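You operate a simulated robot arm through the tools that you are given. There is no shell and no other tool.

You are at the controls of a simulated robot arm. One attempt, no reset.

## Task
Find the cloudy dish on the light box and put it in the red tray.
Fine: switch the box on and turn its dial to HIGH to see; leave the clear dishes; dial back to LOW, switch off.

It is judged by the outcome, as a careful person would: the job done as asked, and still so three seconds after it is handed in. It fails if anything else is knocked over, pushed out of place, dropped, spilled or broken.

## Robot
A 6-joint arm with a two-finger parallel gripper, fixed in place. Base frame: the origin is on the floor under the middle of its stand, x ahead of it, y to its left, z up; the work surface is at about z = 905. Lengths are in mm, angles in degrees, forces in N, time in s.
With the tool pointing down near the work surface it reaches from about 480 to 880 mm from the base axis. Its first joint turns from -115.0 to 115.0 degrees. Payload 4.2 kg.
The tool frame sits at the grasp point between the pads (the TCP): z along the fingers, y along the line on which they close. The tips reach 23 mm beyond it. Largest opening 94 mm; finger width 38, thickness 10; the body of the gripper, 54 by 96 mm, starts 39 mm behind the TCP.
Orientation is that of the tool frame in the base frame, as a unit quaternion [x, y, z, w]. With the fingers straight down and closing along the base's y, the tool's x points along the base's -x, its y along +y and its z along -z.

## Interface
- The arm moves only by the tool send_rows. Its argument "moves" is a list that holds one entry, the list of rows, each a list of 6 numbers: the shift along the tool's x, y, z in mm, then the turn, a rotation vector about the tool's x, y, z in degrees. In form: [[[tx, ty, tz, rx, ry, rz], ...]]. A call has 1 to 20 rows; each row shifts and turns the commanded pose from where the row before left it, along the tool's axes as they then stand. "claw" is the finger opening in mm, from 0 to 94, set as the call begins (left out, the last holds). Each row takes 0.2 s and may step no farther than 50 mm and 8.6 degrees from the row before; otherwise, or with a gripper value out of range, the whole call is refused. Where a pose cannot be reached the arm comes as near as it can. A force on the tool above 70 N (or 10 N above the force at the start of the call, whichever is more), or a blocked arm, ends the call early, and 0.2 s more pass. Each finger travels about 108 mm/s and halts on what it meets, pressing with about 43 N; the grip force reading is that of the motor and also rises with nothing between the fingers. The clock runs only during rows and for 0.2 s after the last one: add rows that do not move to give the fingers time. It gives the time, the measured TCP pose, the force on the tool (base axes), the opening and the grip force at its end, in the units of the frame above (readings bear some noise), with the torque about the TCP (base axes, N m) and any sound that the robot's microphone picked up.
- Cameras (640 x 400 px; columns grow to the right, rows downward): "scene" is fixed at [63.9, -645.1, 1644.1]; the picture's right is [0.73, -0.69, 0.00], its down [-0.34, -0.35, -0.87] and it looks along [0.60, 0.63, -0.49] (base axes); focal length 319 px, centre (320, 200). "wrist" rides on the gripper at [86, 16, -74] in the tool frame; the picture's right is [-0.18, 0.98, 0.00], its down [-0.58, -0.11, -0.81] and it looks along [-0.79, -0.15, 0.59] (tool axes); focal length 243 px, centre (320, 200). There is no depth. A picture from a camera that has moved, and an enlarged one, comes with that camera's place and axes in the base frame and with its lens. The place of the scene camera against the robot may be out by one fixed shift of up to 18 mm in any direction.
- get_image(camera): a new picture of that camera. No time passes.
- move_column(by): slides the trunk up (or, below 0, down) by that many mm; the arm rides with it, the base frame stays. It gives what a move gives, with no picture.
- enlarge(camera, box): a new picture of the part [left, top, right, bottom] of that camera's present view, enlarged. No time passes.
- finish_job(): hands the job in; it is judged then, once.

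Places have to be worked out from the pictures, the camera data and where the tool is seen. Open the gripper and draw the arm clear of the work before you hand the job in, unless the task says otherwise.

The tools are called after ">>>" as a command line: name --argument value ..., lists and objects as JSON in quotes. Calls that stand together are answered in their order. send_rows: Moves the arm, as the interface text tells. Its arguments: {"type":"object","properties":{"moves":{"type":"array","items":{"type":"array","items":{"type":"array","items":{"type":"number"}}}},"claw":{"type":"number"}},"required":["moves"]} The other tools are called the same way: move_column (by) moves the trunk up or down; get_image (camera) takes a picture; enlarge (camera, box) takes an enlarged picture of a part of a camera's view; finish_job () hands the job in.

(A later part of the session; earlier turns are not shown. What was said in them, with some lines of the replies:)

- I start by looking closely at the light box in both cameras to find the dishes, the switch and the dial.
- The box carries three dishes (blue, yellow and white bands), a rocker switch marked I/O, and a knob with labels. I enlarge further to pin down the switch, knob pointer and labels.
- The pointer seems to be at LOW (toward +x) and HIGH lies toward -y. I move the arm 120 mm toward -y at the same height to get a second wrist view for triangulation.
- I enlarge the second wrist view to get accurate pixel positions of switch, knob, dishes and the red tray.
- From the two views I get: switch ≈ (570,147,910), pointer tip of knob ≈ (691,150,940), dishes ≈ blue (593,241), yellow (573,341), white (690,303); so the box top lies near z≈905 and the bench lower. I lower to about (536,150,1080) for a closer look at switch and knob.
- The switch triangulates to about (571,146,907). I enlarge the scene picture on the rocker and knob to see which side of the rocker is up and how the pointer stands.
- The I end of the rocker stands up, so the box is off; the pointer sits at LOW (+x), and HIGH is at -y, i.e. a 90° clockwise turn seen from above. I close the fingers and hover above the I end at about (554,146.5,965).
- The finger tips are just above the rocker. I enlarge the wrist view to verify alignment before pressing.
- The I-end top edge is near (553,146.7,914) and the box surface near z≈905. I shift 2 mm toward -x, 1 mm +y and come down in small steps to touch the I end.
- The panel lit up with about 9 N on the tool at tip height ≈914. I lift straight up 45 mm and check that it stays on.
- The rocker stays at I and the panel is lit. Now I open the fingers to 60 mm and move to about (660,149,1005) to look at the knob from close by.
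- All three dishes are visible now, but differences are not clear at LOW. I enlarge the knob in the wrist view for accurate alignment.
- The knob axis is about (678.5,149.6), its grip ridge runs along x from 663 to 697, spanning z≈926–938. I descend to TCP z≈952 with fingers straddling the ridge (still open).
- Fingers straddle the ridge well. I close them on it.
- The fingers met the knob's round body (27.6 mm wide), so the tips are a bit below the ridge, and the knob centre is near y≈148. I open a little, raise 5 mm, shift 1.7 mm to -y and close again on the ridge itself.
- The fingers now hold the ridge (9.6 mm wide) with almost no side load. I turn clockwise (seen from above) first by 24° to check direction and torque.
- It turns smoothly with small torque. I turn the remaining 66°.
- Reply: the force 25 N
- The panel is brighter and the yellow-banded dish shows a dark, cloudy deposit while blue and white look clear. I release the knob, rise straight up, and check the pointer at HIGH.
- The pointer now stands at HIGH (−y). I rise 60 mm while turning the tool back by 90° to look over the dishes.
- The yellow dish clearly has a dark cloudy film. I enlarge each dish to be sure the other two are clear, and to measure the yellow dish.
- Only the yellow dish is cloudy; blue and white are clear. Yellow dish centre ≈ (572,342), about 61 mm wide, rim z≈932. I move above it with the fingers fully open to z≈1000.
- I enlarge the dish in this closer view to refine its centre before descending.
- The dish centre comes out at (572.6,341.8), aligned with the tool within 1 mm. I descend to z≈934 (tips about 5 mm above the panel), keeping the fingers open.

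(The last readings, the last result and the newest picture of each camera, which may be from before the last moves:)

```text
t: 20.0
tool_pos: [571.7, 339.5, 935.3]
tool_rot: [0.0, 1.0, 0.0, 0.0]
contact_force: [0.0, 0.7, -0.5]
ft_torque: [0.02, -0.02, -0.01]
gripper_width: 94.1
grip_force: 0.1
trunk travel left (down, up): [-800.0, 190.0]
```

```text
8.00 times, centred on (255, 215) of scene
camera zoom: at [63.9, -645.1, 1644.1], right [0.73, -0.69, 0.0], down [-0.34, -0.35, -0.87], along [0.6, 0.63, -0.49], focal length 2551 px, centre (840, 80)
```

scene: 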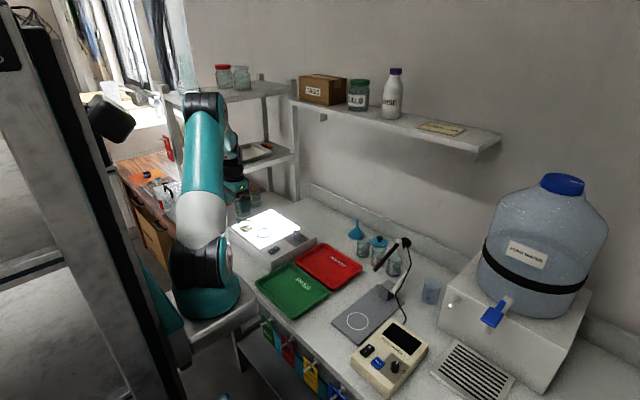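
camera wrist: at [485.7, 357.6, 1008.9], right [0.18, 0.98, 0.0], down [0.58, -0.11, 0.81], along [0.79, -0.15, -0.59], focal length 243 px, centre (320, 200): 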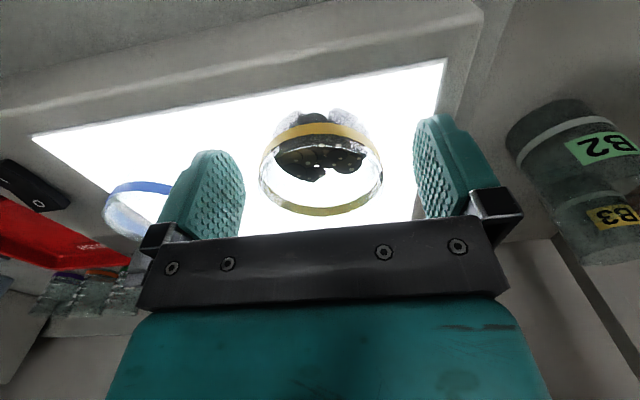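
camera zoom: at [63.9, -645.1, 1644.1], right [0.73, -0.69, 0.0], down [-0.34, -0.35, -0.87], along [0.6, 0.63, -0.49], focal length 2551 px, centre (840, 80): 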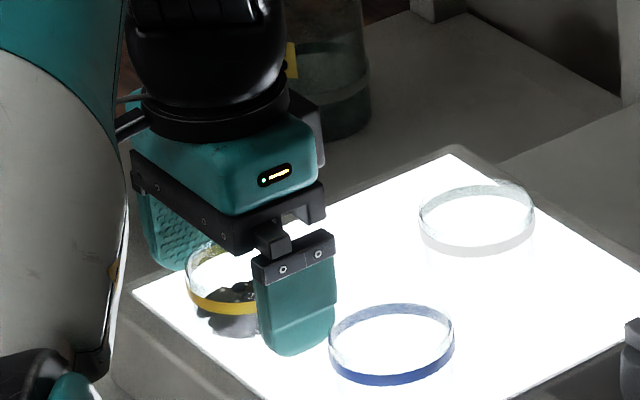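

The dish sits centred between the fingers. I close on it gently by commanding 52 mm and give it time.

>>> send_rows --moves '[[[0, 0, 0, 0, 0, 0], [0, 0, 0, 0, 0, 0], [0, 0, 0, 0, 0, 0]]]' --claw 52

>>> get_image --camera "wrist"

```text
t: 20.8
tool_pos: [570.9, 339.8, 934.9]
tool_rot: [-0.001, 1.0, 0.0, 0.0]
contact_force: [0.6, -0.9, 0.5]
ft_torque: [0.03, -0.01, -0.03]
gripper_width: 58.1
grip_force: 43.0
trunk travel left (down, up): [-800.0, 190.0]
```

```text
taken
camera wrist: at [485.7, 357.5, 1008.9], right [0.18, 0.98, 0.0], down [0.58, -0.11, 0.81], along [0.79, -0.15, -0.59], focal length 243 px, centre (320, 200)
```

wrist: 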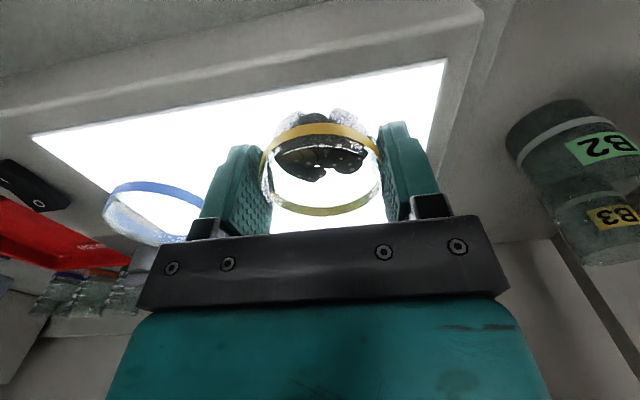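

The dish is held at 58.1 mm width with 43 N. I lift it slowly, straight up.

>>> send_rows --moves '[[[0, 0, -4, 0, 0, 0], [0, 0, -8, 0, 0, 0], [0, 0, -14, 0, 0, 0], [0, 0, -20, 0, 0, 0], [0, 0, -25, 0, 0, 0], [0, 0, -20, 0, 0, 0], [0, 0, -9, 0, 0, 0], [0, 0, 0, 0, 0, 0]]]' --claw 52

>>> get_image --camera "wrist"

>>> enlarge --camera "scene" --box '[200, 160, 320, 250]'

```text
t: 22.6
tool_pos: [571.5, 339.5, 1034.6]
tool_rot: [0.0, 1.0, -0.001, 0.0]
contact_force: [-0.8, -0.7, -0.3]
ft_torque: [0.0, -0.01, -0.02]
gripper_width: 58.1
grip_force: 43.2
trunk travel left (down, up): [-800.0, 190.0]
```

```text
taken
camera wrist: at [486.2, 358.1, 1108.8], right [0.18, 0.98, 0.0], down [0.58, -0.11, 0.81], along [0.79, -0.15, -0.59], focal length 243 px, centre (320, 200)
```

wrist: 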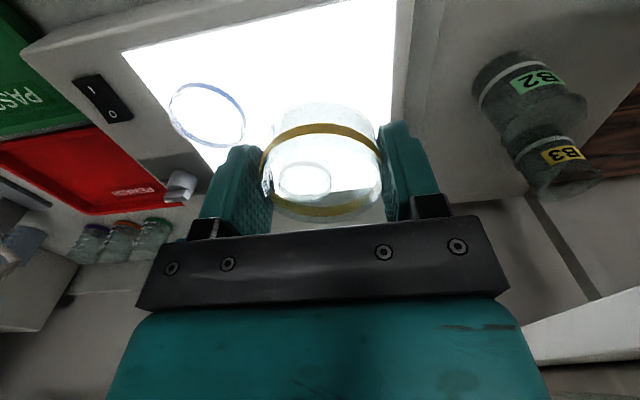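

```text
4.44 times, centred on (260, 205) of scene
camera zoom: at [63.9, -645.1, 1644.1], right [0.73, -0.69, 0.0], down [-0.34, -0.35, -0.87], along [0.6, 0.63, -0.49], focal length 1417 px, centre (587, 178)
```

zoom: 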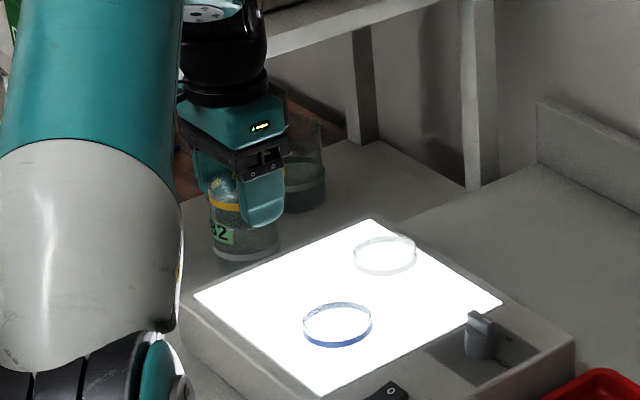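

The dish is secure and the two clear dishes are undisturbed. I carry it level at height toward the red tray, pausing at about (600,10,1055) to look at the tray.

>>> send_rows --moves '[[[-2, -15, -5, 0, 0, 0], [-3, -30, -10, 0, 0, 0], [-4, -40, -5, 0, 0, 0], [-4, -40, 0, 0, 0, 0], [-4, -40, 0, 0, 0, 0], [-4, -40, 0, 0, 0, 0], [-4, -40, 0, 0, 0, 0], [-3, -40, 0, 0, 0, 0], [0, -30, 0, 0, 0, 0], [0, -15, 0, 0, 0, 0], [0, 0, 0, 0, 0, 0]]]' --claw 52

>>> get_image --camera "wrist"

>>> get_image --camera "scene"

```text
t: 25.0
tool_pos: [600.4, 9.2, 1056.1]
tool_rot: [0.0, 1.0, -0.001, 0.0]
contact_force: [0.0, 0.6, -1.0]
ft_torque: [-0.01, -0.02, 0.01]
gripper_width: 58.2
grip_force: 42.7
trunk travel left (down, up): [-800.0, 190.0]
```

```text
taken
camera wrist: at [514.3, 27.8, 1129.3], right [0.18, 0.98, 0.0], down [0.58, -0.11, 0.81], along [0.79, -0.15, -0.59], focal length 243 px, centre (320, 200)
```

wrist: 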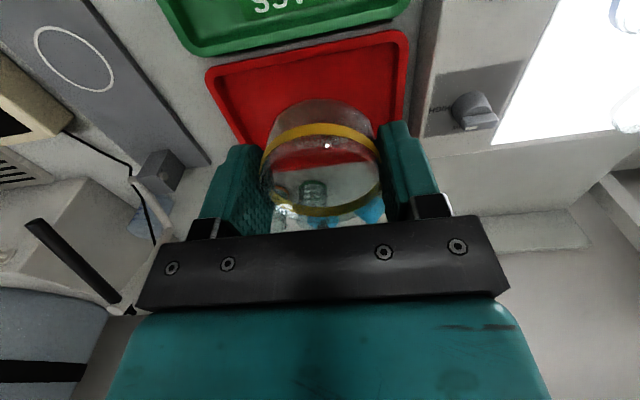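

```text
taken
```

scene: 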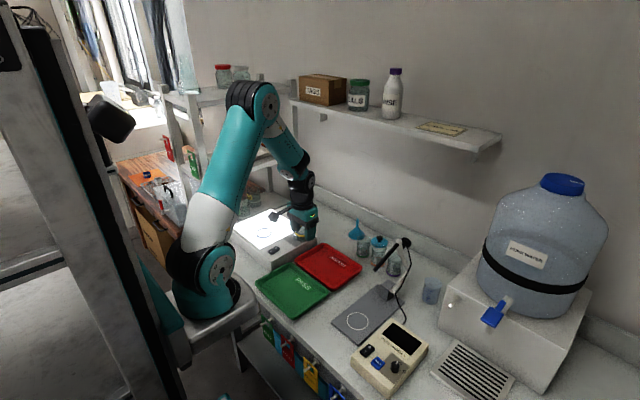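

I enlarge both views on the red tray to triangulate its rim and floor height.

>>> enlarge --camera "wrist" --box '[190, 10, 430, 160]'

>>> enlarge --camera "scene" --box '[280, 220, 380, 300]'

```text
2.67 times, centred on (310, 85) of wrist
camera zoom: at [514.3, 27.8, 1129.3], right [0.18, 0.98, 0.0], down [0.58, -0.11, 0.81], along [0.79, -0.15, -0.59], focal length 647 px, centre (347, 507)
```

zoom: 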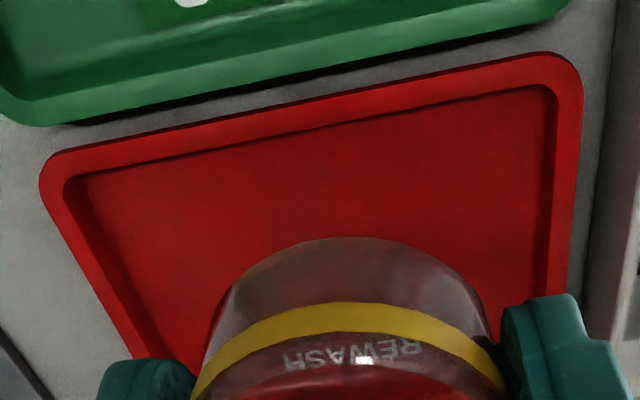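

```text
5.00 times, centred on (330, 260) of scene
camera zoom: at [63.9, -645.1, 1644.1], right [0.73, -0.69, 0.0], down [-0.34, -0.35, -0.87], along [0.6, 0.63, -0.49], focal length 1595 px, centre (270, -100)
```

zoom: 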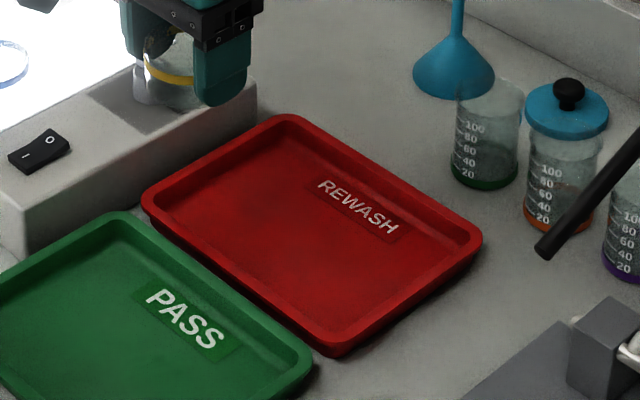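

The tray spans roughly x 615–770, y −114–94, with its rim near z≈870 and floor near 860. I carry the dish over its middle to about (690,-10,955).

>>> send_rows --moves '[[[-20, -4, 0, 0, 0, 0], [-30, -6, 5, 0, 0, 0], [-25, -6, 25, 0, 0, 0], [-15, -4, 35, 0, 0, 0], [0, 0, 25, 0, 0, 0], [0, 0, 10, 0, 0, 0], [0, 0, 0, 0, 0, 0]]]' --claw 52

>>> get_image --camera "wrist"

>>> enlarge --camera "scene" --box '[270, 190, 390, 300]'

```text
t: 26.6
tool_pos: [690.5, -8.6, 956.0]
tool_rot: [-0.001, 1.0, 0.0, 0.001]
contact_force: [0.1, -0.1, -1.6]
ft_torque: [0.03, 0.03, 0.02]
gripper_width: 58.0
grip_force: 43.1
trunk travel left (down, up): [-800.0, 190.0]
```

```text
taken
camera wrist: at [605.6, 9.3, 1030.1], right [0.18, 0.98, 0.0], down [0.58, -0.11, 0.81], along [0.79, -0.15, -0.59], focal length 243 px, centre (320, 200)
```

wrist: 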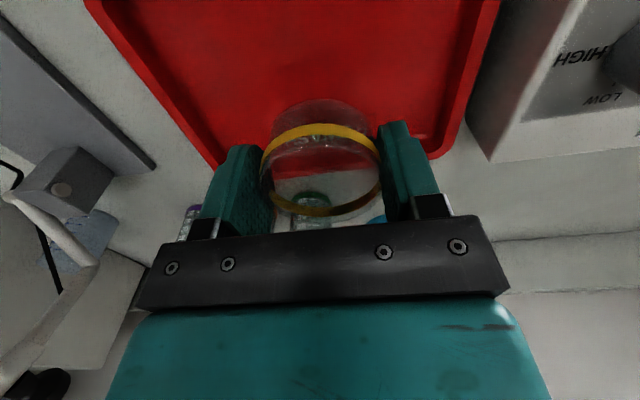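

```text
3.64 times, centred on (330, 245) of scene
camera zoom: at [63.9, -645.1, 1644.1], right [0.73, -0.69, 0.0], down [-0.34, -0.35, -0.87], along [0.6, 0.63, -0.49], focal length 1160 px, centre (284, 36)
```

zoom: 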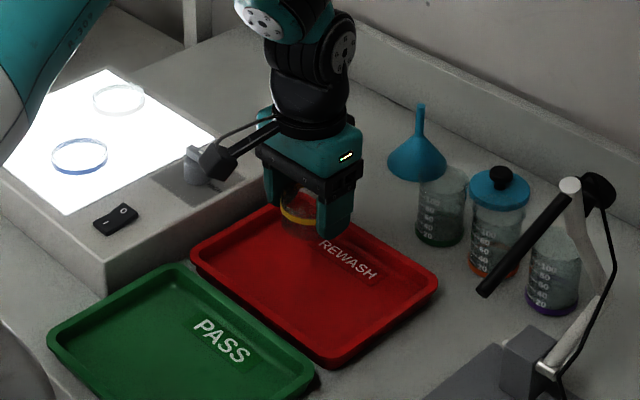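

The dish is over the middle of the tray. I lower it 40 mm and check the force, then go on in small steps until it touches.

>>> send_rows --moves '[[[0, 0, 15, 0, 0, 0], [0, 0, 15, 0, 0, 0], [0, 0, 10, 0, 0, 0], [0, 0, 3, 0, 0, 0], [0, 0, 3, 0, 0, 0], [0, 0, 3, 0, 0, 0], [0, 0, 0, 0, 0, 0]]]' --claw 52

>>> enlarge --camera "scene" --box '[310, 225, 370, 270]'

>>> get_image --camera "wrist"

```text
t: 28.2
tool_pos: [689.9, -10.3, 906.8]
tool_rot: [0.0, 1.0, -0.001, -0.001]
contact_force: [0.0, -0.3, 0.2]
ft_torque: [-0.03, 0.01, 0.0]
gripper_width: 58.1
grip_force: 43.2
trunk travel left (down, up): [-800.0, 190.0]
```

```text
8.89 times, centred on (340, 248) of scene
camera zoom: at [63.9, -645.1, 1644.1], right [0.73, -0.69, 0.0], down [-0.34, -0.35, -0.87], along [0.6, 0.63, -0.49], focal length 2835 px, centre (142, -222)
```

zoom: 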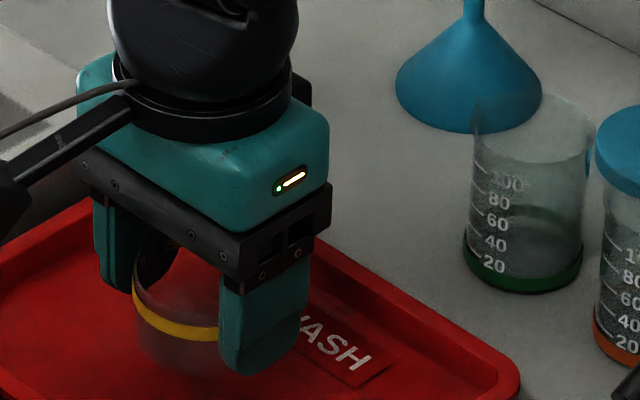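

```text
taken
camera wrist: at [604.0, 8.4, 980.6], right [0.18, 0.98, 0.0], down [0.58, -0.11, 0.81], along [0.79, -0.15, -0.59], focal length 243 px, centre (320, 200)
```

wrist: 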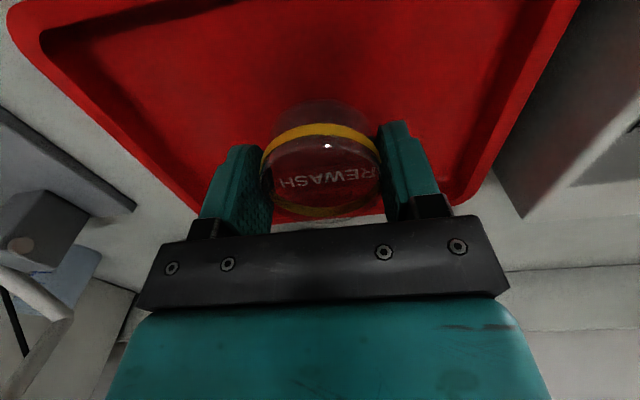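

No contact yet at TCP z≈907 (dish bottom ≈877). I continue down in 2 mm steps.

>>> send_rows --moves '[[[0, 0, 2, 0, 0, 0], [0, 0, 2, 0, 0, 0], [0, 0, 2, 0, 0, 0], [0, 0, 0, 0, 0, 0]]]' --claw 52

>>> send_rows --moves '[[[0, 0, 1.5, 0, 0, 0], [0, 0, 1.5, 0, 0, 0], [0, 0, 0, 0, 0, 0]]]' --claw 52

```text
t: 29.2
tool_pos: [689.7, -9.6, 899.4]
tool_rot: [0.0, 1.0, 0.0, -0.001]
contact_force: [0.5, -0.5, 0.7]
ft_torque: [0.0, -0.01, -0.03]
gripper_width: 58.3
grip_force: 42.5
trunk travel left (down, up): [-800.0, 190.0]
```

```text
t: 30.0
tool_pos: [690.5, -10.0, 896.4]
tool_rot: [0.0, 1.0, 0.0, 0.0]
contact_force: [-0.4, -0.3, -0.4]
ft_torque: [0.01, -0.02, -0.01]
gripper_width: 58.1
grip_force: 43.0
trunk travel left (down, up): [-800.0, 190.0]
```

Still no contact at TCP z≈896 (dish bottom ≈867). I keep stepping down 1.5 mm at a time.

>>> send_rows --moves '[[[0, 0, 1.5, 0, 0, 0], [0, 0, 1.5, 0, 0, 0], [0, 0, 0, 0, 0, 0]]]' --claw 52

>>> enlarge --camera "scene" --box '[310, 230, 360, 270]'

```text
t: 30.8
tool_pos: [689.7, -9.6, 894.7]
tool_rot: [0.0, 1.0, 0.0, 0.0]
contact_force: [0.4, -0.6, -0.8]
ft_torque: [0.01, 0.02, 0.02]
gripper_width: 58.1
grip_force: 42.7
trunk travel left (down, up): [-800.0, 190.0]
```

```text
10.00 times, centred on (335, 250) of scene
camera zoom: at [63.9, -645.1, 1644.1], right [0.73, -0.69, 0.0], down [-0.34, -0.35, -0.87], along [0.6, 0.63, -0.49], focal length 3189 px, centre (170, -300)
```

zoom: 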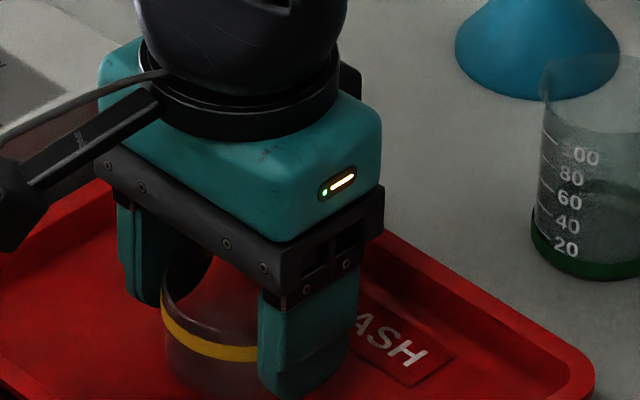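

No contact yet at z≈894. I continue with two more small pairs of steps, checking force each time.

>>> send_rows --moves '[[[0, 0, 1.5, 0, 0, 0], [0, 0, 1.5, 0, 0, 0], [0, 0, 0, 0, 0, 0]]]' --claw 52

>>> enlarge --camera "scene" --box '[310, 235, 360, 275]'

>>> get_image --camera "wrist"

```text
t: 31.6
tool_pos: [689.8, -10.8, 890.6]
tool_rot: [0.0, 1.0, 0.0, -0.001]
contact_force: [0.0, -0.1, -0.6]
ft_torque: [-0.03, 0.02, 0.02]
gripper_width: 58.3
grip_force: 42.8
trunk travel left (down, up): [-800.0, 190.0]
```

```text
10.00 times, centred on (335, 255) of scene
camera zoom: at [63.9, -645.1, 1644.1], right [0.73, -0.69, 0.0], down [-0.34, -0.35, -0.87], along [0.6, 0.63, -0.49], focal length 3189 px, centre (170, -350)
```

zoom: 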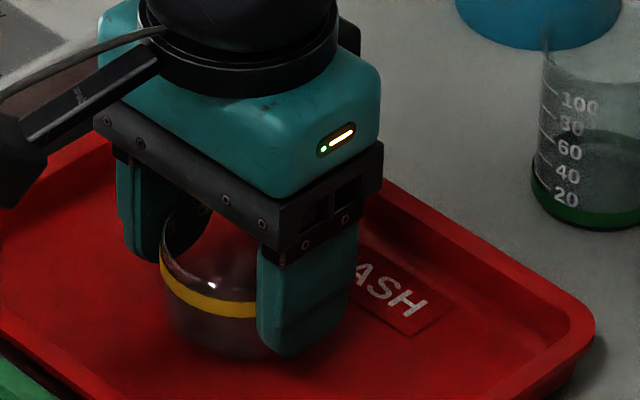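

```text
taken
camera wrist: at [604.2, 8.0, 965.4], right [0.18, 0.98, 0.0], down [0.58, -0.11, 0.81], along [0.79, -0.15, -0.59], focal length 243 px, centre (320, 200)
```

wrist: 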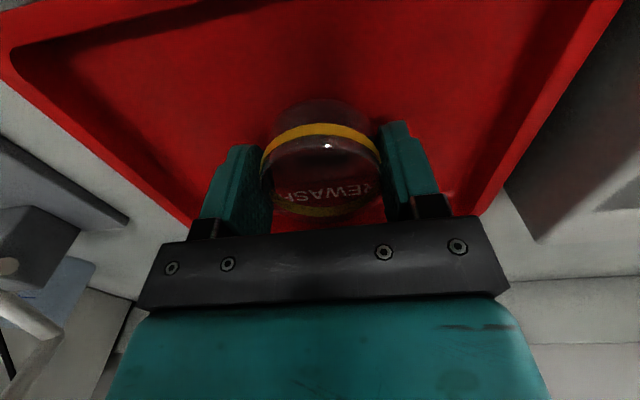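

Dish bottom is near z≈861 and still free. I continue in 1.5 mm steps.

>>> send_rows --moves '[[[0, 0, 1.5, 0, 0, 0], [0, 0, 1.5, 0, 0, 0], [0, 0, 0, 0, 0, 0]]]' --claw 52

>>> send_rows --moves '[[[0, 0, 1.5, 0, 0, 0], [0, 0, 0, 0, 0, 0]]]' --claw 52

```text
t: 32.4
tool_pos: [690.9, -10.6, 887.7]
tool_rot: [0.0, 1.0, 0.0, 0.0]
contact_force: [-0.5, -0.4, -0.7]
ft_torque: [0.0, 0.02, -0.01]
gripper_width: 57.9
grip_force: 43.0
trunk travel left (down, up): [-800.0, 190.0]
```

```text
t: 33.0
tool_pos: [689.2, -9.7, 886.9]
tool_rot: [-0.001, 1.0, -0.001, 0.001]
contact_force: [0.6, 0.3, -1.0]
ft_torque: [-0.02, 0.01, -0.02]
gripper_width: 58.0
grip_force: 42.6
trunk travel left (down, up): [-800.0, 190.0]
```

Still free at TCP z≈886. I keep lowering gently.

>>> send_rows --moves '[[[0, 0, 1.5, 0, 0, 0], [0, 0, 1.5, 0, 0, 0], [0, 0, 0, 0, 0, 0]]]' --claw 52

>>> enlarge --camera "scene" --box '[310, 240, 360, 280]'

```text
t: 33.8
tool_pos: [691.1, -10.0, 883.1]
tool_rot: [0.0, 1.0, 0.0, 0.0]
contact_force: [0.8, -0.5, -0.7]
ft_torque: [-0.02, 0.02, -0.02]
gripper_width: 58.3
grip_force: 42.7
trunk travel left (down, up): [-800.0, 190.0]
```

```text
10.00 times, centred on (335, 260) of scene
camera zoom: at [63.9, -645.1, 1644.1], right [0.73, -0.69, 0.0], down [-0.34, -0.35, -0.87], along [0.6, 0.63, -0.49], focal length 3189 px, centre (170, -400)
```

zoom: 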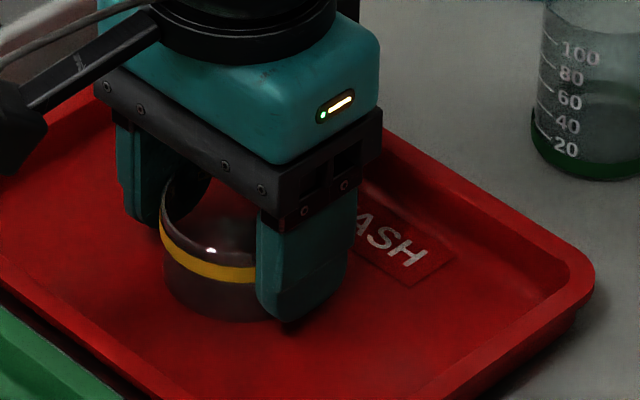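

The contact shadow at the finger tip suggests only a few millimetres remain. I continue in 1 mm steps.

>>> send_rows --moves '[[[0, 0, 1, 0, 0, 0], [0, 0, 1, 0, 0, 0], [0, 0, 0, 0, 0, 0]]]' --claw 52

>>> send_rows --moves '[[[0, 0, 1, 0, 0, 0], [0, 0, 0, 0, 0, 0]]]' --claw 52

```text
t: 34.6
tool_pos: [689.5, -9.0, 883.1]
tool_rot: [0.0, 1.0, 0.0, 0.0]
contact_force: [-1.7, -1.1, 17.4]
ft_torque: [-0.1, 0.06, 0.15]
gripper_width: 58.1
grip_force: 43.4
trunk travel left (down, up): [-800.0, 190.0]
```

```text
t: 35.2
tool_pos: [691.0, -9.6, 880.9]
tool_rot: [0.0, 1.0, 0.0, 0.001]
contact_force: [0.9, -0.8, 14.3]
ft_torque: [-0.03, -0.09, 0.15]
gripper_width: 57.9
grip_force: 43.1
trunk travel left (down, up): [-800.0, 190.0]
```

The dish is on the tray floor (about 14–17 N at TCP z≈882). I ease up 1 mm and open the fingers.

>>> send_rows --moves '[[[0, 0, -1, 0, 0, 0], [0, 0, 0, 0, 0, 0]]]' --claw 52

>>> send_rows --moves '[[[0, 0, 0, 0, 0, 0], [0, 0, 0, 0, 0, 0], [0, 0, 0, 0, 0, 0]]]' --claw 84

>>> get_image --camera "wrist"

>>> enlarge --camera "scene" --box '[300, 230, 370, 285]'

```text
t: 35.8
tool_pos: [689.6, -9.6, 881.9]
tool_rot: [0.0, 1.0, 0.0, -0.001]
contact_force: [0.1, 0.2, 1.7]
ft_torque: [0.02, -0.09, -0.01]
gripper_width: 58.0
grip_force: 43.4
trunk travel left (down, up): [-800.0, 190.0]
```

```text
t: 36.6
tool_pos: [691.1, -10.3, 882.4]
tool_rot: [0.0, 1.0, 0.0, 0.0]
contact_force: [0.0, 0.2, -0.2]
ft_torque: [0.0, -0.01, 0.04]
gripper_width: 84.0
grip_force: 0.0
trunk travel left (down, up): [-800.0, 190.0]
```

```text
taken
camera wrist: at [604.7, 8.2, 956.0], right [0.18, 0.98, 0.0], down [0.58, -0.11, 0.81], along [0.79, -0.15, -0.59], focal length 243 px, centre (320, 200)
```

wrist: 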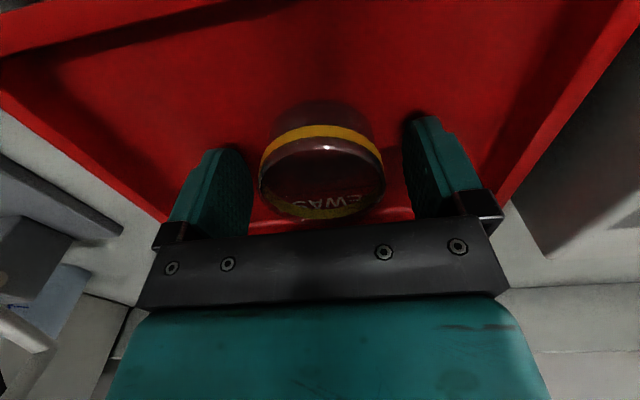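

```text
7.27 times, centred on (335, 258) of scene
camera zoom: at [63.9, -645.1, 1644.1], right [0.73, -0.69, 0.0], down [-0.34, -0.35, -0.87], along [0.6, 0.63, -0.49], focal length 2319 px, centre (211, -218)
```

zoom: 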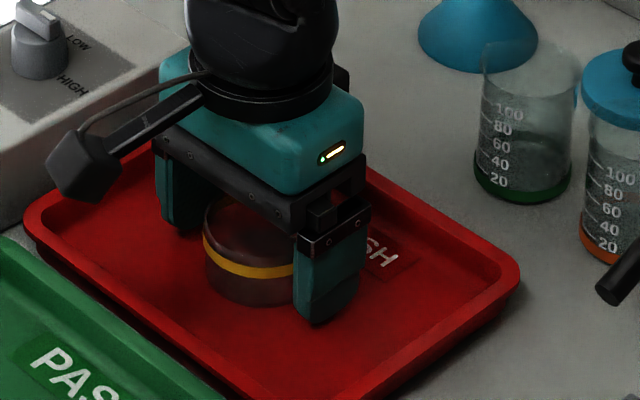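

The dish stands free in the tray between the open fingers. I raise straight up 130 mm.

>>> send_rows --moves '[[[0, 0, -10, 0, 0, 0], [0, 0, -20, 0, 0, 0], [0, 0, -35, 0, 0, 0], [0, 0, -40, 0, 0, 0], [0, 0, -30, 0, 0, 0], [0, 0, 0, 0, 0, 0]]]' --claw 84

>>> get_image --camera "wrist"

>>> enlarge --camera "scene" --box '[220, 180, 380, 290]'

```text
t: 38.0
tool_pos: [689.8, -7.9, 1017.1]
tool_rot: [0.0, 1.0, 0.0, 0.0]
contact_force: [-0.1, -0.8, 0.2]
ft_torque: [-0.04, -0.01, 0.02]
gripper_width: 84.2
grip_force: 0.0
trunk travel left (down, up): [-800.0, 190.0]
```

```text
taken
camera wrist: at [604.7, 9.4, 1090.8], right [0.18, 0.98, 0.0], down [0.58, -0.11, 0.81], along [0.79, -0.15, -0.59], focal length 243 px, centre (320, 200)
```

wrist: 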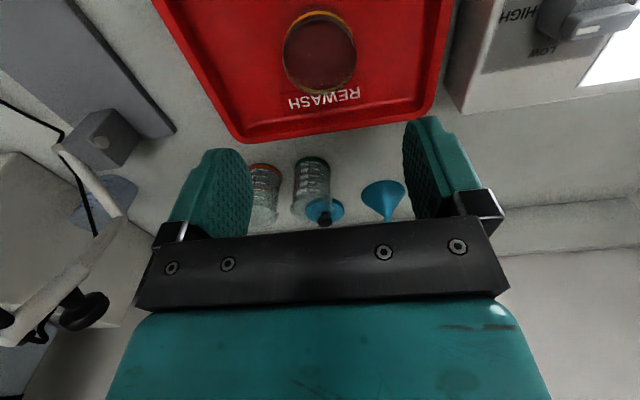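

```text
3.64 times, centred on (300, 235) of scene
camera zoom: at [63.9, -645.1, 1644.1], right [0.73, -0.69, 0.0], down [-0.34, -0.35, -0.87], along [0.6, 0.63, -0.49], focal length 1160 px, centre (393, 73)
```

zoom: 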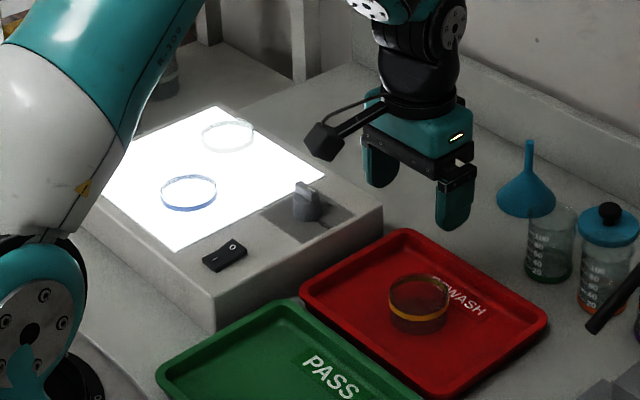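

The cloudy dish stands in the red tray and everything else is in place. Now I turn the tool by +90° and bring it over the knob (≈678.5,148) to set the dial back to LOW.

>>> send_rows --moves '[[[0, 0, 0, 0, 0, 8.2], [0, 0, 0, 0, 0, 8.2], [0, 0, 0, 0, 0, 8.2], [0, 0, 0, 0, 0, 8.2], [0, 0, 0, 0, 0, 8.2], [0, 0, 0, 0, 0, 8.2], [0, 0, 0, 0, 0, 8.2], [0, 0, 0, 0, 0, 8.2], [0, 0, 0, 0, 0, 8.2], [0, 0, 0, 0, 0, 8.1], [0, 0, 0, 0, 0, 8.1], [30, -3, 0, 0, 0, 0], [40, -3, 0, 0, 0, 0], [40, -3, 0, 0, 0, 0], [30, -2.5, 0, 0, 0, 0], [17.5, 0, 0, 0, 0, 0], [0, 0, 0, 0, 0, 0]]]' --claw 44

>>> get_image --camera "wrist"

>>> enlarge --camera "wrist" --box '[260, 30, 380, 130]'

>>> enlarge --camera "scene" --box '[250, 190, 350, 260]'

```text
t: 41.6
tool_pos: [677.9, 148.7, 1016.5]
tool_rot: [0.707, 0.707, 0.0, 0.0]
contact_force: [-0.4, -0.4, -0.3]
ft_torque: [0.04, -0.04, -0.02]
gripper_width: 44.0
grip_force: 0.1
trunk travel left (down, up): [-800.0, 190.0]
```

```text
taken
camera wrist: at [694.7, 237.7, 1090.5], right [0.98, -0.18, 0.0], down [-0.11, -0.58, 0.81], along [-0.15, -0.79, -0.59], focal length 243 px, centre (320, 200)
```

wrist: 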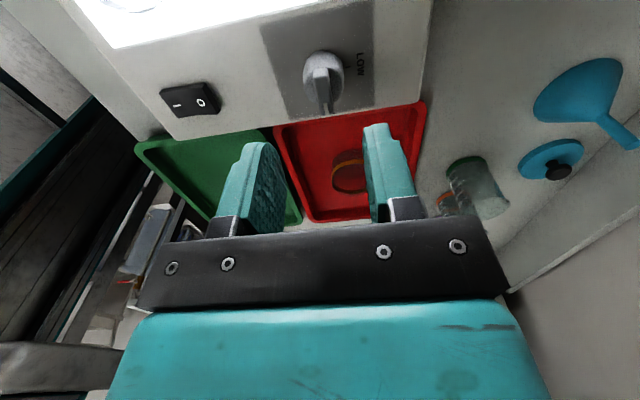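

```text
4.00 times, centred on (320, 80) of wrist
camera zoom: at [694.7, 237.7, 1090.5], right [0.98, -0.18, 0.0], down [-0.11, -0.58, 0.81], along [-0.15, -0.79, -0.59], focal length 970 px, centre (320, 680)
```

zoom: 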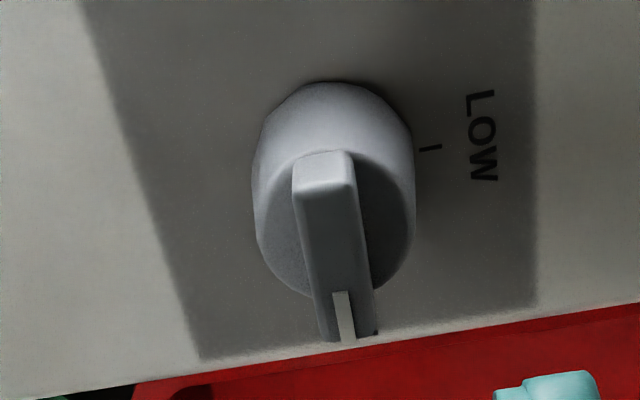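

```text
5.71 times, centred on (300, 225) of scene
camera zoom: at [63.9, -645.1, 1644.1], right [0.73, -0.69, 0.0], down [-0.34, -0.35, -0.87], along [0.6, 0.63, -0.49], focal length 1822 px, centre (434, 57)
```

zoom: 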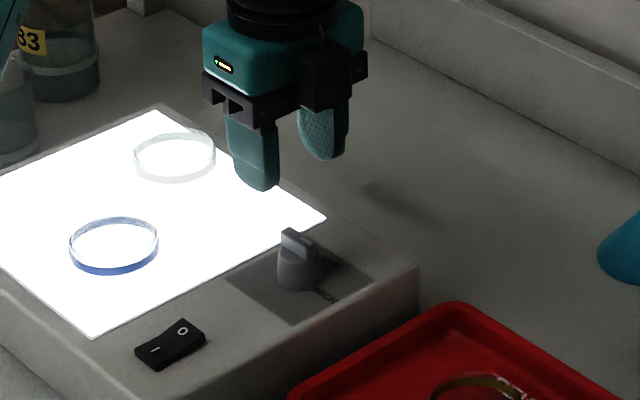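

The ridge sits at x≈680.5, about 2 mm beyond the tool axis; LOW's tick is straight toward +x. I shift 2 mm and descend to TCP z≈955.5 with fingers open at 44 mm.

>>> send_rows --moves '[[[0, 2, 25, 0, 0, 0], [0, 0, 25, 0, 0, 0], [0, 0, 11, 0, 0, 0], [0, 0, 0, 0, 0, 0]]]' --claw 44

>>> enlarge --camera "wrist" --box '[240, 60, 400, 200]'

```text
t: 42.6
tool_pos: [680.5, 149.6, 956.2]
tool_rot: [0.707, 0.707, 0.0, 0.0]
contact_force: [0.7, -1.0, -0.5]
ft_torque: [-0.01, 0.01, 0.03]
gripper_width: 43.9
grip_force: 0.1
trunk travel left (down, up): [-800.0, 190.0]
```

```text
2.86 times, centred on (320, 130) of wrist
camera zoom: at [697.5, 237.4, 1030.1], right [0.98, -0.18, 0.0], down [-0.11, -0.58, 0.81], along [-0.15, -0.79, -0.59], focal length 693 px, centre (320, 400)
```

zoom: 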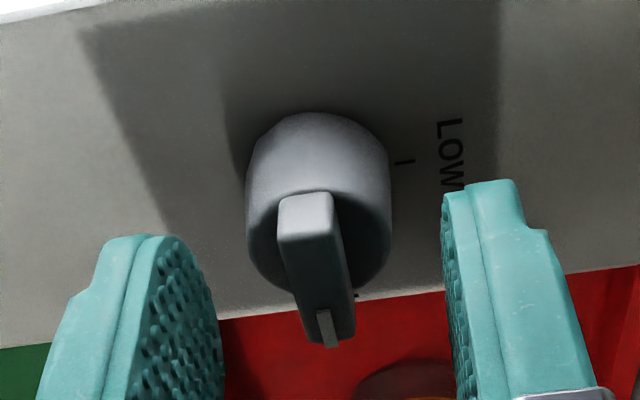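

The ridge is between the fingers. I close on it.

>>> send_rows --moves '[[[0, 0, 0, 0, 0, 0], [0, 0, 0, 0, 0, 0], [0, 0, 0, 0, 0, 0]]]' --claw 2

>>> enlarge --camera "wrist" --box '[240, 60, 400, 200]'

```text
t: 43.4
tool_pos: [680.9, 149.1, 955.3]
tool_rot: [0.707, 0.708, 0.0, -0.001]
contact_force: [-4.1, -0.3, -0.8]
ft_torque: [0.25, 0.07, -0.02]
gripper_width: 9.7
grip_force: 45.1
trunk travel left (down, up): [-800.0, 190.0]
```

```text
2.86 times, centred on (320, 130) of wrist
camera zoom: at [697.1, 237.4, 1030.0], right [0.98, -0.18, 0.0], down [-0.11, -0.58, 0.81], along [-0.15, -0.79, -0.59], focal length 693 px, centre (320, 400)
```

zoom: 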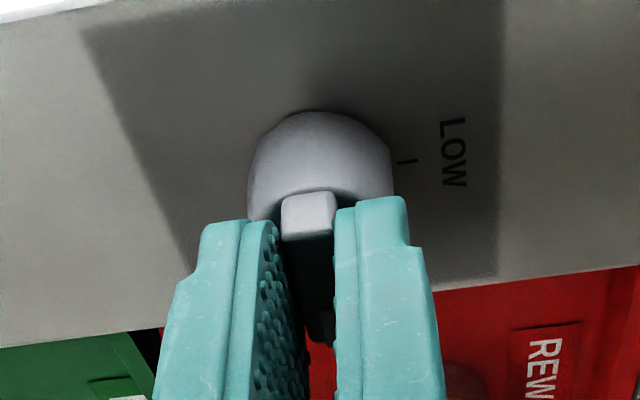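

The ridge is gripped (9.7 mm). I turn back 90° counter-clockwise to LOW.

>>> send_rows --moves '[[[0, 0, 0, 0, 0, -8.2], [0, 0, 0, 0, 0, -8.2], [0, 0, 0, 0, 0, -8.2], [0, 0, 0, 0, 0, -8.2], [0, 0, 0, 0, 0, -8.2], [0, 0, 0, 0, 0, -8.2], [0, 0, 0, 0, 0, -8.2], [0, 0, 0, 0, 0, -8.2], [0, 0, 0, 0, 0, -8.2], [0, 0, 0, 0, 0, -8.1], [0, 0, 0, 0, 0, -8.1], [0, 0, 0, 0, 0, 0]]]' --claw 2

>>> get_image --camera "wrist"

>>> enlarge --camera "scene" --box '[230, 190, 330, 260]'

```text
t: 46.0
tool_pos: [678.5, 147.6, 956.0]
tool_rot: [-0.001, 1.0, -0.001, -0.002]
contact_force: [-31.0, -6.8, 8.4]
ft_torque: [-0.1, 0.27, -0.1]
gripper_width: 9.8
grip_force: 44.6
trunk travel left (down, up): [-800.0, 190.0]
```

```text
taken
camera wrist: at [592.7, 165.2, 1030.3], right [0.18, 0.98, 0.0], down [0.58, -0.11, 0.8], along [0.79, -0.15, -0.59], focal length 243 px, centre (320, 200)
```

wrist: 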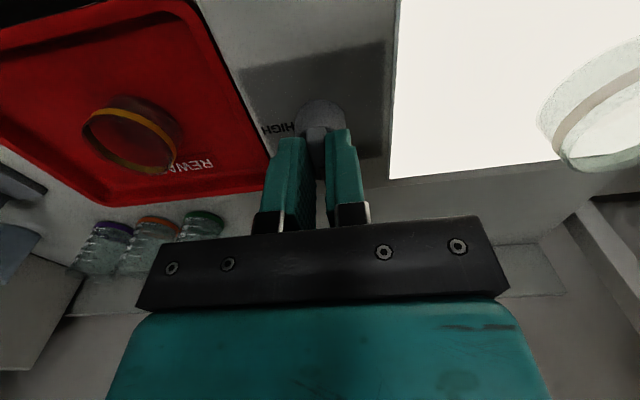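

```text
5.71 times, centred on (280, 225) of scene
camera zoom: at [63.9, -645.1, 1644.1], right [0.73, -0.69, 0.0], down [-0.34, -0.35, -0.87], along [0.6, 0.63, -0.49], focal length 1822 px, centre (549, 57)
```

zoom: 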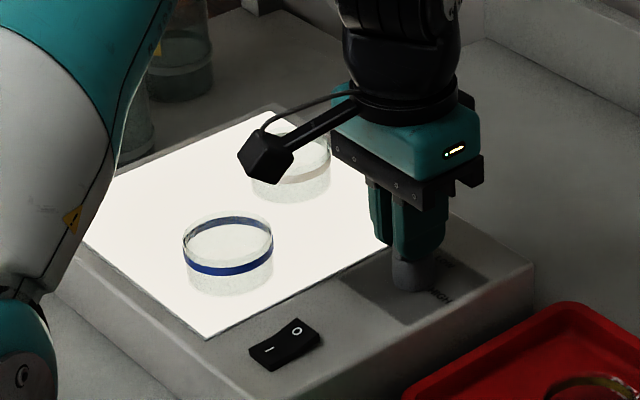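

The panel is back to the LOW brightness. There is a 31 N side load along x, so I ease 2 mm toward −x, then open and rise.

>>> send_rows --moves '[[[1, 0, 0, 0, 0, 0], [1, 0, 0, 0, 0, 0], [0, 0, 0, 0, 0, 0]]]' --claw 2

>>> send_rows --moves '[[[0, 0, 0, 0, 0, 0], [0, 0, 0, 0, 0, 0], [0, 0, -15, 0, 0, 0], [0, 0, -40, 0, 0, 0], [0, 0, 0, 0, 0, 0]]]' --claw 44

>>> enlarge --camera "wrist" --box '[250, 40, 370, 150]'

>>> enlarge --camera "scene" --box '[270, 210, 330, 250]'

```text
t: 46.8
tool_pos: [678.7, 146.2, 955.9]
tool_rot: [0.0, 1.0, 0.0, 0.001]
contact_force: [-13.9, -8.9, 9.9]
ft_torque: [-0.22, 1.6, -0.01]
gripper_width: 9.7
grip_force: 44.8
trunk travel left (down, up): [-800.0, 190.0]
```

```text
t: 48.0
tool_pos: [679.8, 147.9, 1010.3]
tool_rot: [0.0, 1.0, -0.001, 0.0]
contact_force: [0.0, 0.2, 0.0]
ft_torque: [0.0, -0.01, 0.0]
gripper_width: 43.9
grip_force: 0.1
trunk travel left (down, up): [-800.0, 190.0]
```

```text
3.64 times, centred on (310, 95) of wrist
camera zoom: at [593.4, 166.7, 1084.1], right [0.18, 0.98, 0.0], down [0.58, -0.11, 0.81], along [0.79, -0.15, -0.59], focal length 882 px, centre (356, 582)
```

zoom: 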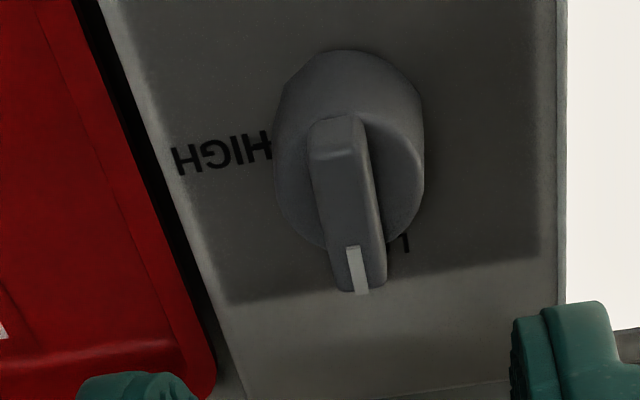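

```text
10.00 times, centred on (300, 230) of scene
camera zoom: at [63.9, -645.1, 1644.1], right [0.73, -0.69, 0.0], down [-0.34, -0.35, -0.87], along [0.6, 0.63, -0.49], focal length 3189 px, centre (520, -100)
```

zoom: 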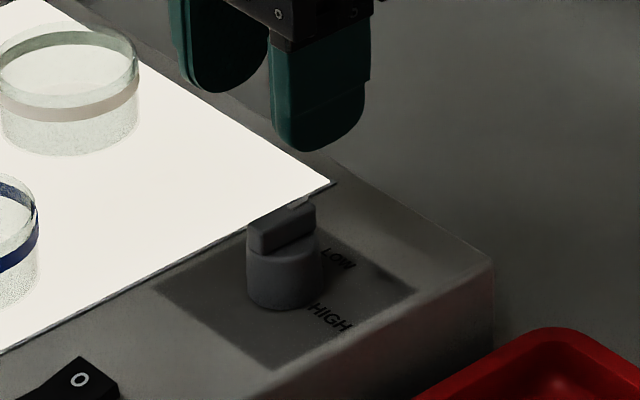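

The pointer is back at LOW as it was at first. Next I close the fingers and move over the O end of the rocker (≈590,146.5), hovering at z≈965.

>>> send_rows --moves '[[[30, -1, 0, 0, 0, 0], [35, -1, 0, 0, 0, 0], [24, 0, 0, 0, 0, 0], [0, 0, 25, 0, 0, 0], [0, 0, 20.5, 0, 0, 0], [0, 0, 0, 0, 0, 0]]]' --claw 0

>>> enlarge --camera "wrist" --box '[260, 40, 380, 150]'

>>> enlarge --camera "scene" --box '[255, 220, 305, 255]'

```text
t: 49.4
tool_pos: [589.7, 146.0, 964.2]
tool_rot: [0.0, 1.0, 0.0, 0.001]
contact_force: [-0.3, -0.3, 0.2]
ft_torque: [0.01, 0.04, -0.06]
gripper_width: 0.0
grip_force: 42.3
trunk travel left (down, up): [-800.0, 190.0]
```

```text
3.64 times, centred on (320, 95) of wrist
camera zoom: at [503.6, 163.9, 1037.8], right [0.18, 0.98, 0.0], down [0.58, -0.11, 0.81], along [0.79, -0.15, -0.59], focal length 882 px, centre (320, 582)
```

zoom: 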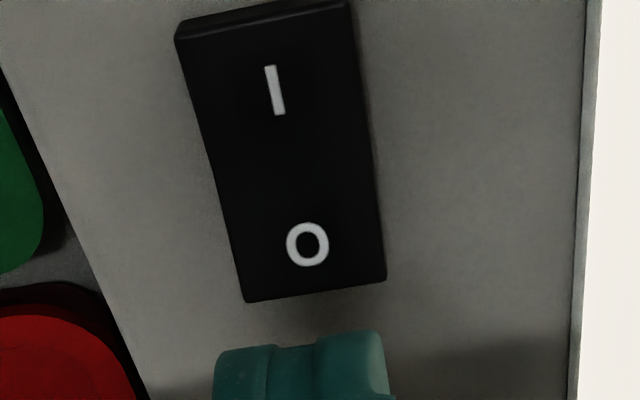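

```text
11.43 times, centred on (280, 238) of scene
camera zoom: at [63.9, -645.1, 1644.1], right [0.73, -0.69, 0.0], down [-0.34, -0.35, -0.87], along [0.6, 0.63, -0.49], focal length 3645 px, centre (777, -229)
```

zoom: 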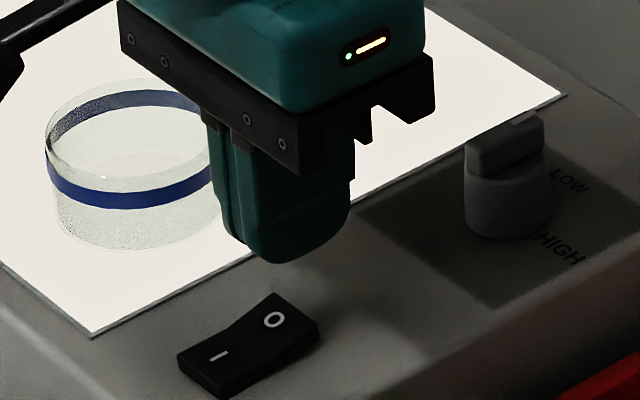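

The O end is at x≈590.7, y≈146.9, right under the closed tips. I press down in the same small steps as before.

>>> send_rows --moves '[[[0, 0.5, 24, 0, 0, 0], [0, 0, 1.5, 0, 0, 0], [0, 0, 1.5, 0, 0, 0], [0, 0, 1.5, 0, 0, 0], [0, 0, 0, 0, 0, 0]]]' --claw 0

>>> enlarge --camera "scene" --box '[230, 200, 330, 260]'

```text
t: 50.6
tool_pos: [590.1, 146.9, 936.9]
tool_rot: [0.0, 1.0, -0.001, 0.001]
contact_force: [3.6, -1.4, 6.5]
ft_torque: [-0.04, 0.08, 0.06]
gripper_width: 0.3
grip_force: 42.1
trunk travel left (down, up): [-800.0, 190.0]
```

```text
6.40 times, centred on (280, 230) of scene
camera zoom: at [63.9, -645.1, 1644.1], right [0.73, -0.69, 0.0], down [-0.34, -0.35, -0.87], along [0.6, 0.63, -0.49], focal length 2041 px, centre (576, 8)
```

zoom: 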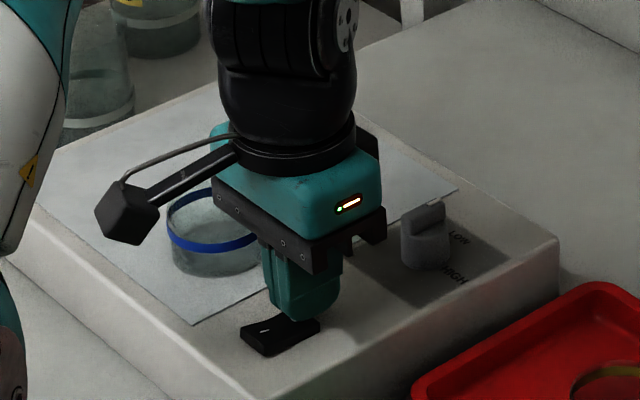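

The panel went dark. I lift straight up and verify it stays off.

>>> send_rows --moves '[[[0, 0, -15, 0, 0, 0], [0, 0, -35, 0, 0, 0], [0, 0, -40, 0, 0, 0], [0, 0, -30, 0, 0, 0], [0, 0, 0, 0, 0, 0]]]' --claw 0

>>> get_image --camera "wrist"

>>> enlarge --camera "scene" --box '[220, 190, 380, 290]'

```text
t: 51.8
tool_pos: [589.8, 143.9, 1055.7]
tool_rot: [0.0, 1.0, 0.0, 0.0]
contact_force: [0.3, 1.0, -0.3]
ft_torque: [-0.02, 0.03, -0.02]
gripper_width: 0.0
grip_force: 42.6
trunk travel left (down, up): [-800.0, 190.0]
```

```text
taken
camera wrist: at [503.5, 162.3, 1130.7], right [0.18, 0.98, 0.0], down [0.58, -0.11, 0.81], along [0.79, -0.15, -0.59], focal length 243 px, centre (320, 200)
```

wrist: 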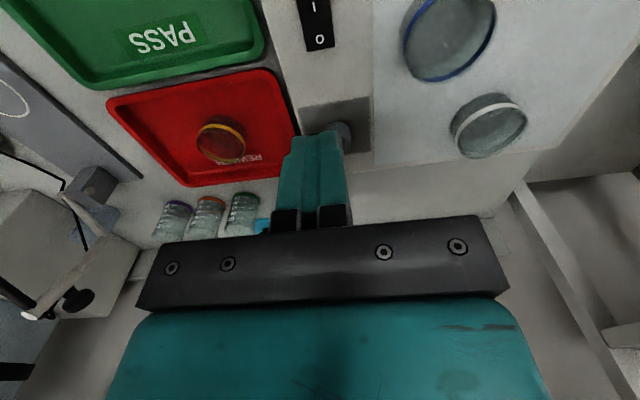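

```text
4.00 times, centred on (300, 240) of scene
camera zoom: at [63.9, -645.1, 1644.1], right [0.73, -0.69, 0.0], down [-0.34, -0.35, -0.87], along [0.6, 0.63, -0.49], focal length 1276 px, centre (400, 40)
```

zoom: 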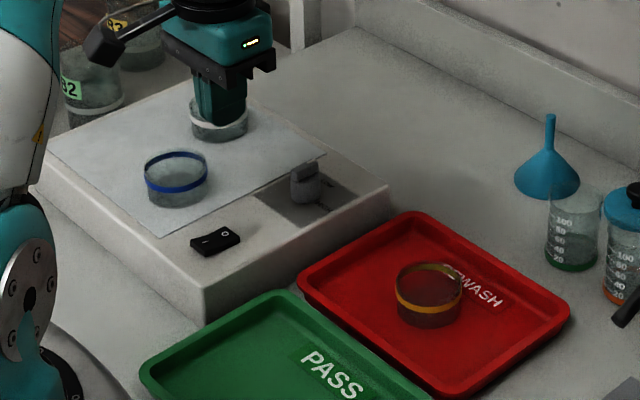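

The box is off, dial at LOW, clear dishes in place, and the cloudy dish sits in the red tray. I open the gripper and withdraw up toward the starting pose.

>>> send_rows --moves '[[[0, 0, -40, 0, 0, 0], [0, 0, -45, 0, 0, 0], [0, 0, -45, 0, 0, 0], [20, 40, 0, 0, 0, 0], [20, 45, 0, 0, 0, 0], [20, 45, 0, 0, 0, 0], [20, 40, 0, 0, 0, 0], [0, 0, 0, 0, 0, 0], [0, 0, 0, 0, 0, 0]]]' --claw 94

>>> get_image --camera "scene"

>>> enlarge --camera "scene" --box '[220, 190, 380, 290]'

>>> get_image --camera "wrist"

```text
t: 53.8
tool_pos: [509.4, 317.5, 1185.2]
tool_rot: [0.0, 1.0, 0.0, 0.0]
contact_force: [0.2, 0.3, 0.1]
ft_torque: [0.02, 0.0, -0.02]
gripper_width: 94.1
grip_force: 0.1
trunk travel left (down, up): [-800.0, 190.0]
```

```text
taken
```

scene: 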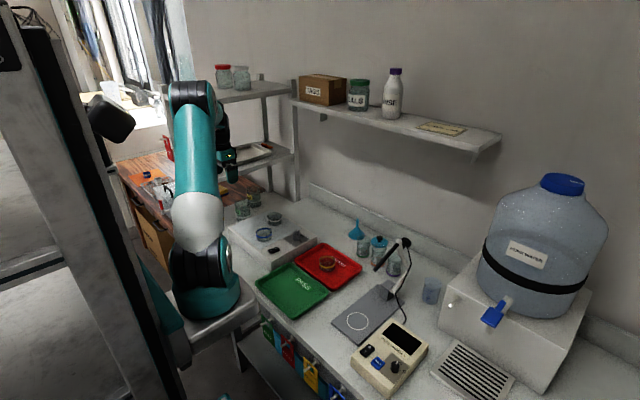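

```text
4.00 times, centred on (300, 240) of scene
camera zoom: at [63.9, -645.1, 1644.1], right [0.73, -0.69, 0.0], down [-0.34, -0.35, -0.87], along [0.6, 0.63, -0.49], focal length 1276 px, centre (400, 40)
```

zoom: 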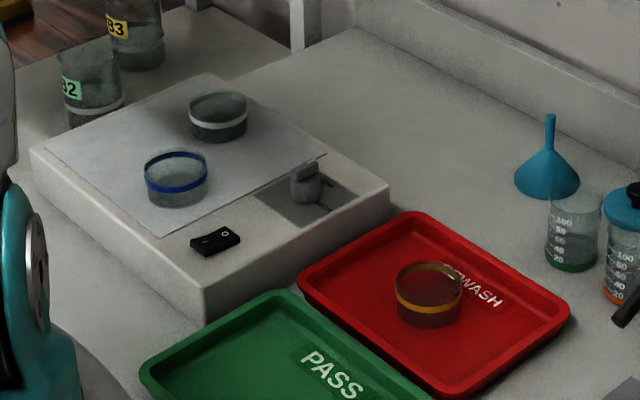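

```text
taken
camera wrist: at [423.0, 335.1, 1259.9], right [0.18, 0.98, 0.0], down [0.58, -0.11, 0.81], along [0.79, -0.15, -0.59], focal length 243 px, centre (320, 200)
```

wrist: 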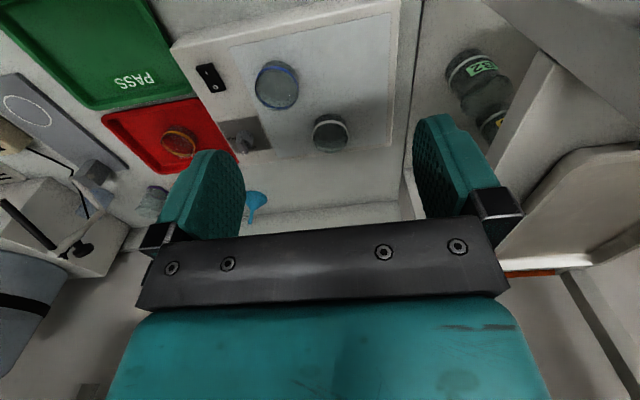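

The pictures show the cloudy (yellow-banded) dish resting flat in the red tray. The clear dishes are where they were, the dial is at LOW, the box is off, and the arm is clear with the gripper open, so I hand the job in.

>>> finish_job

```text
The job is handed in.
```

The cloudy dish, the one with the yellow band, is now in the red REWASH tray, and I've handed the job in. No verdict came back with the hand-in.

- **Finding it:** with the box on and the dial at HIGH, the yellow dish showed a dark deposit. The blue and white dishes were clear, and I left them where they were.
- **Placing it:** I set the dish down on the floor of the tray, near the middle. It was standing flat in the last pictures.
- **Light box:** the dial is back at LOW and the switch is off. The panel was dark when I checked.
- **Arm:** it is back near its starting pose with the gripper open. Nothing else looked moved or knocked over.
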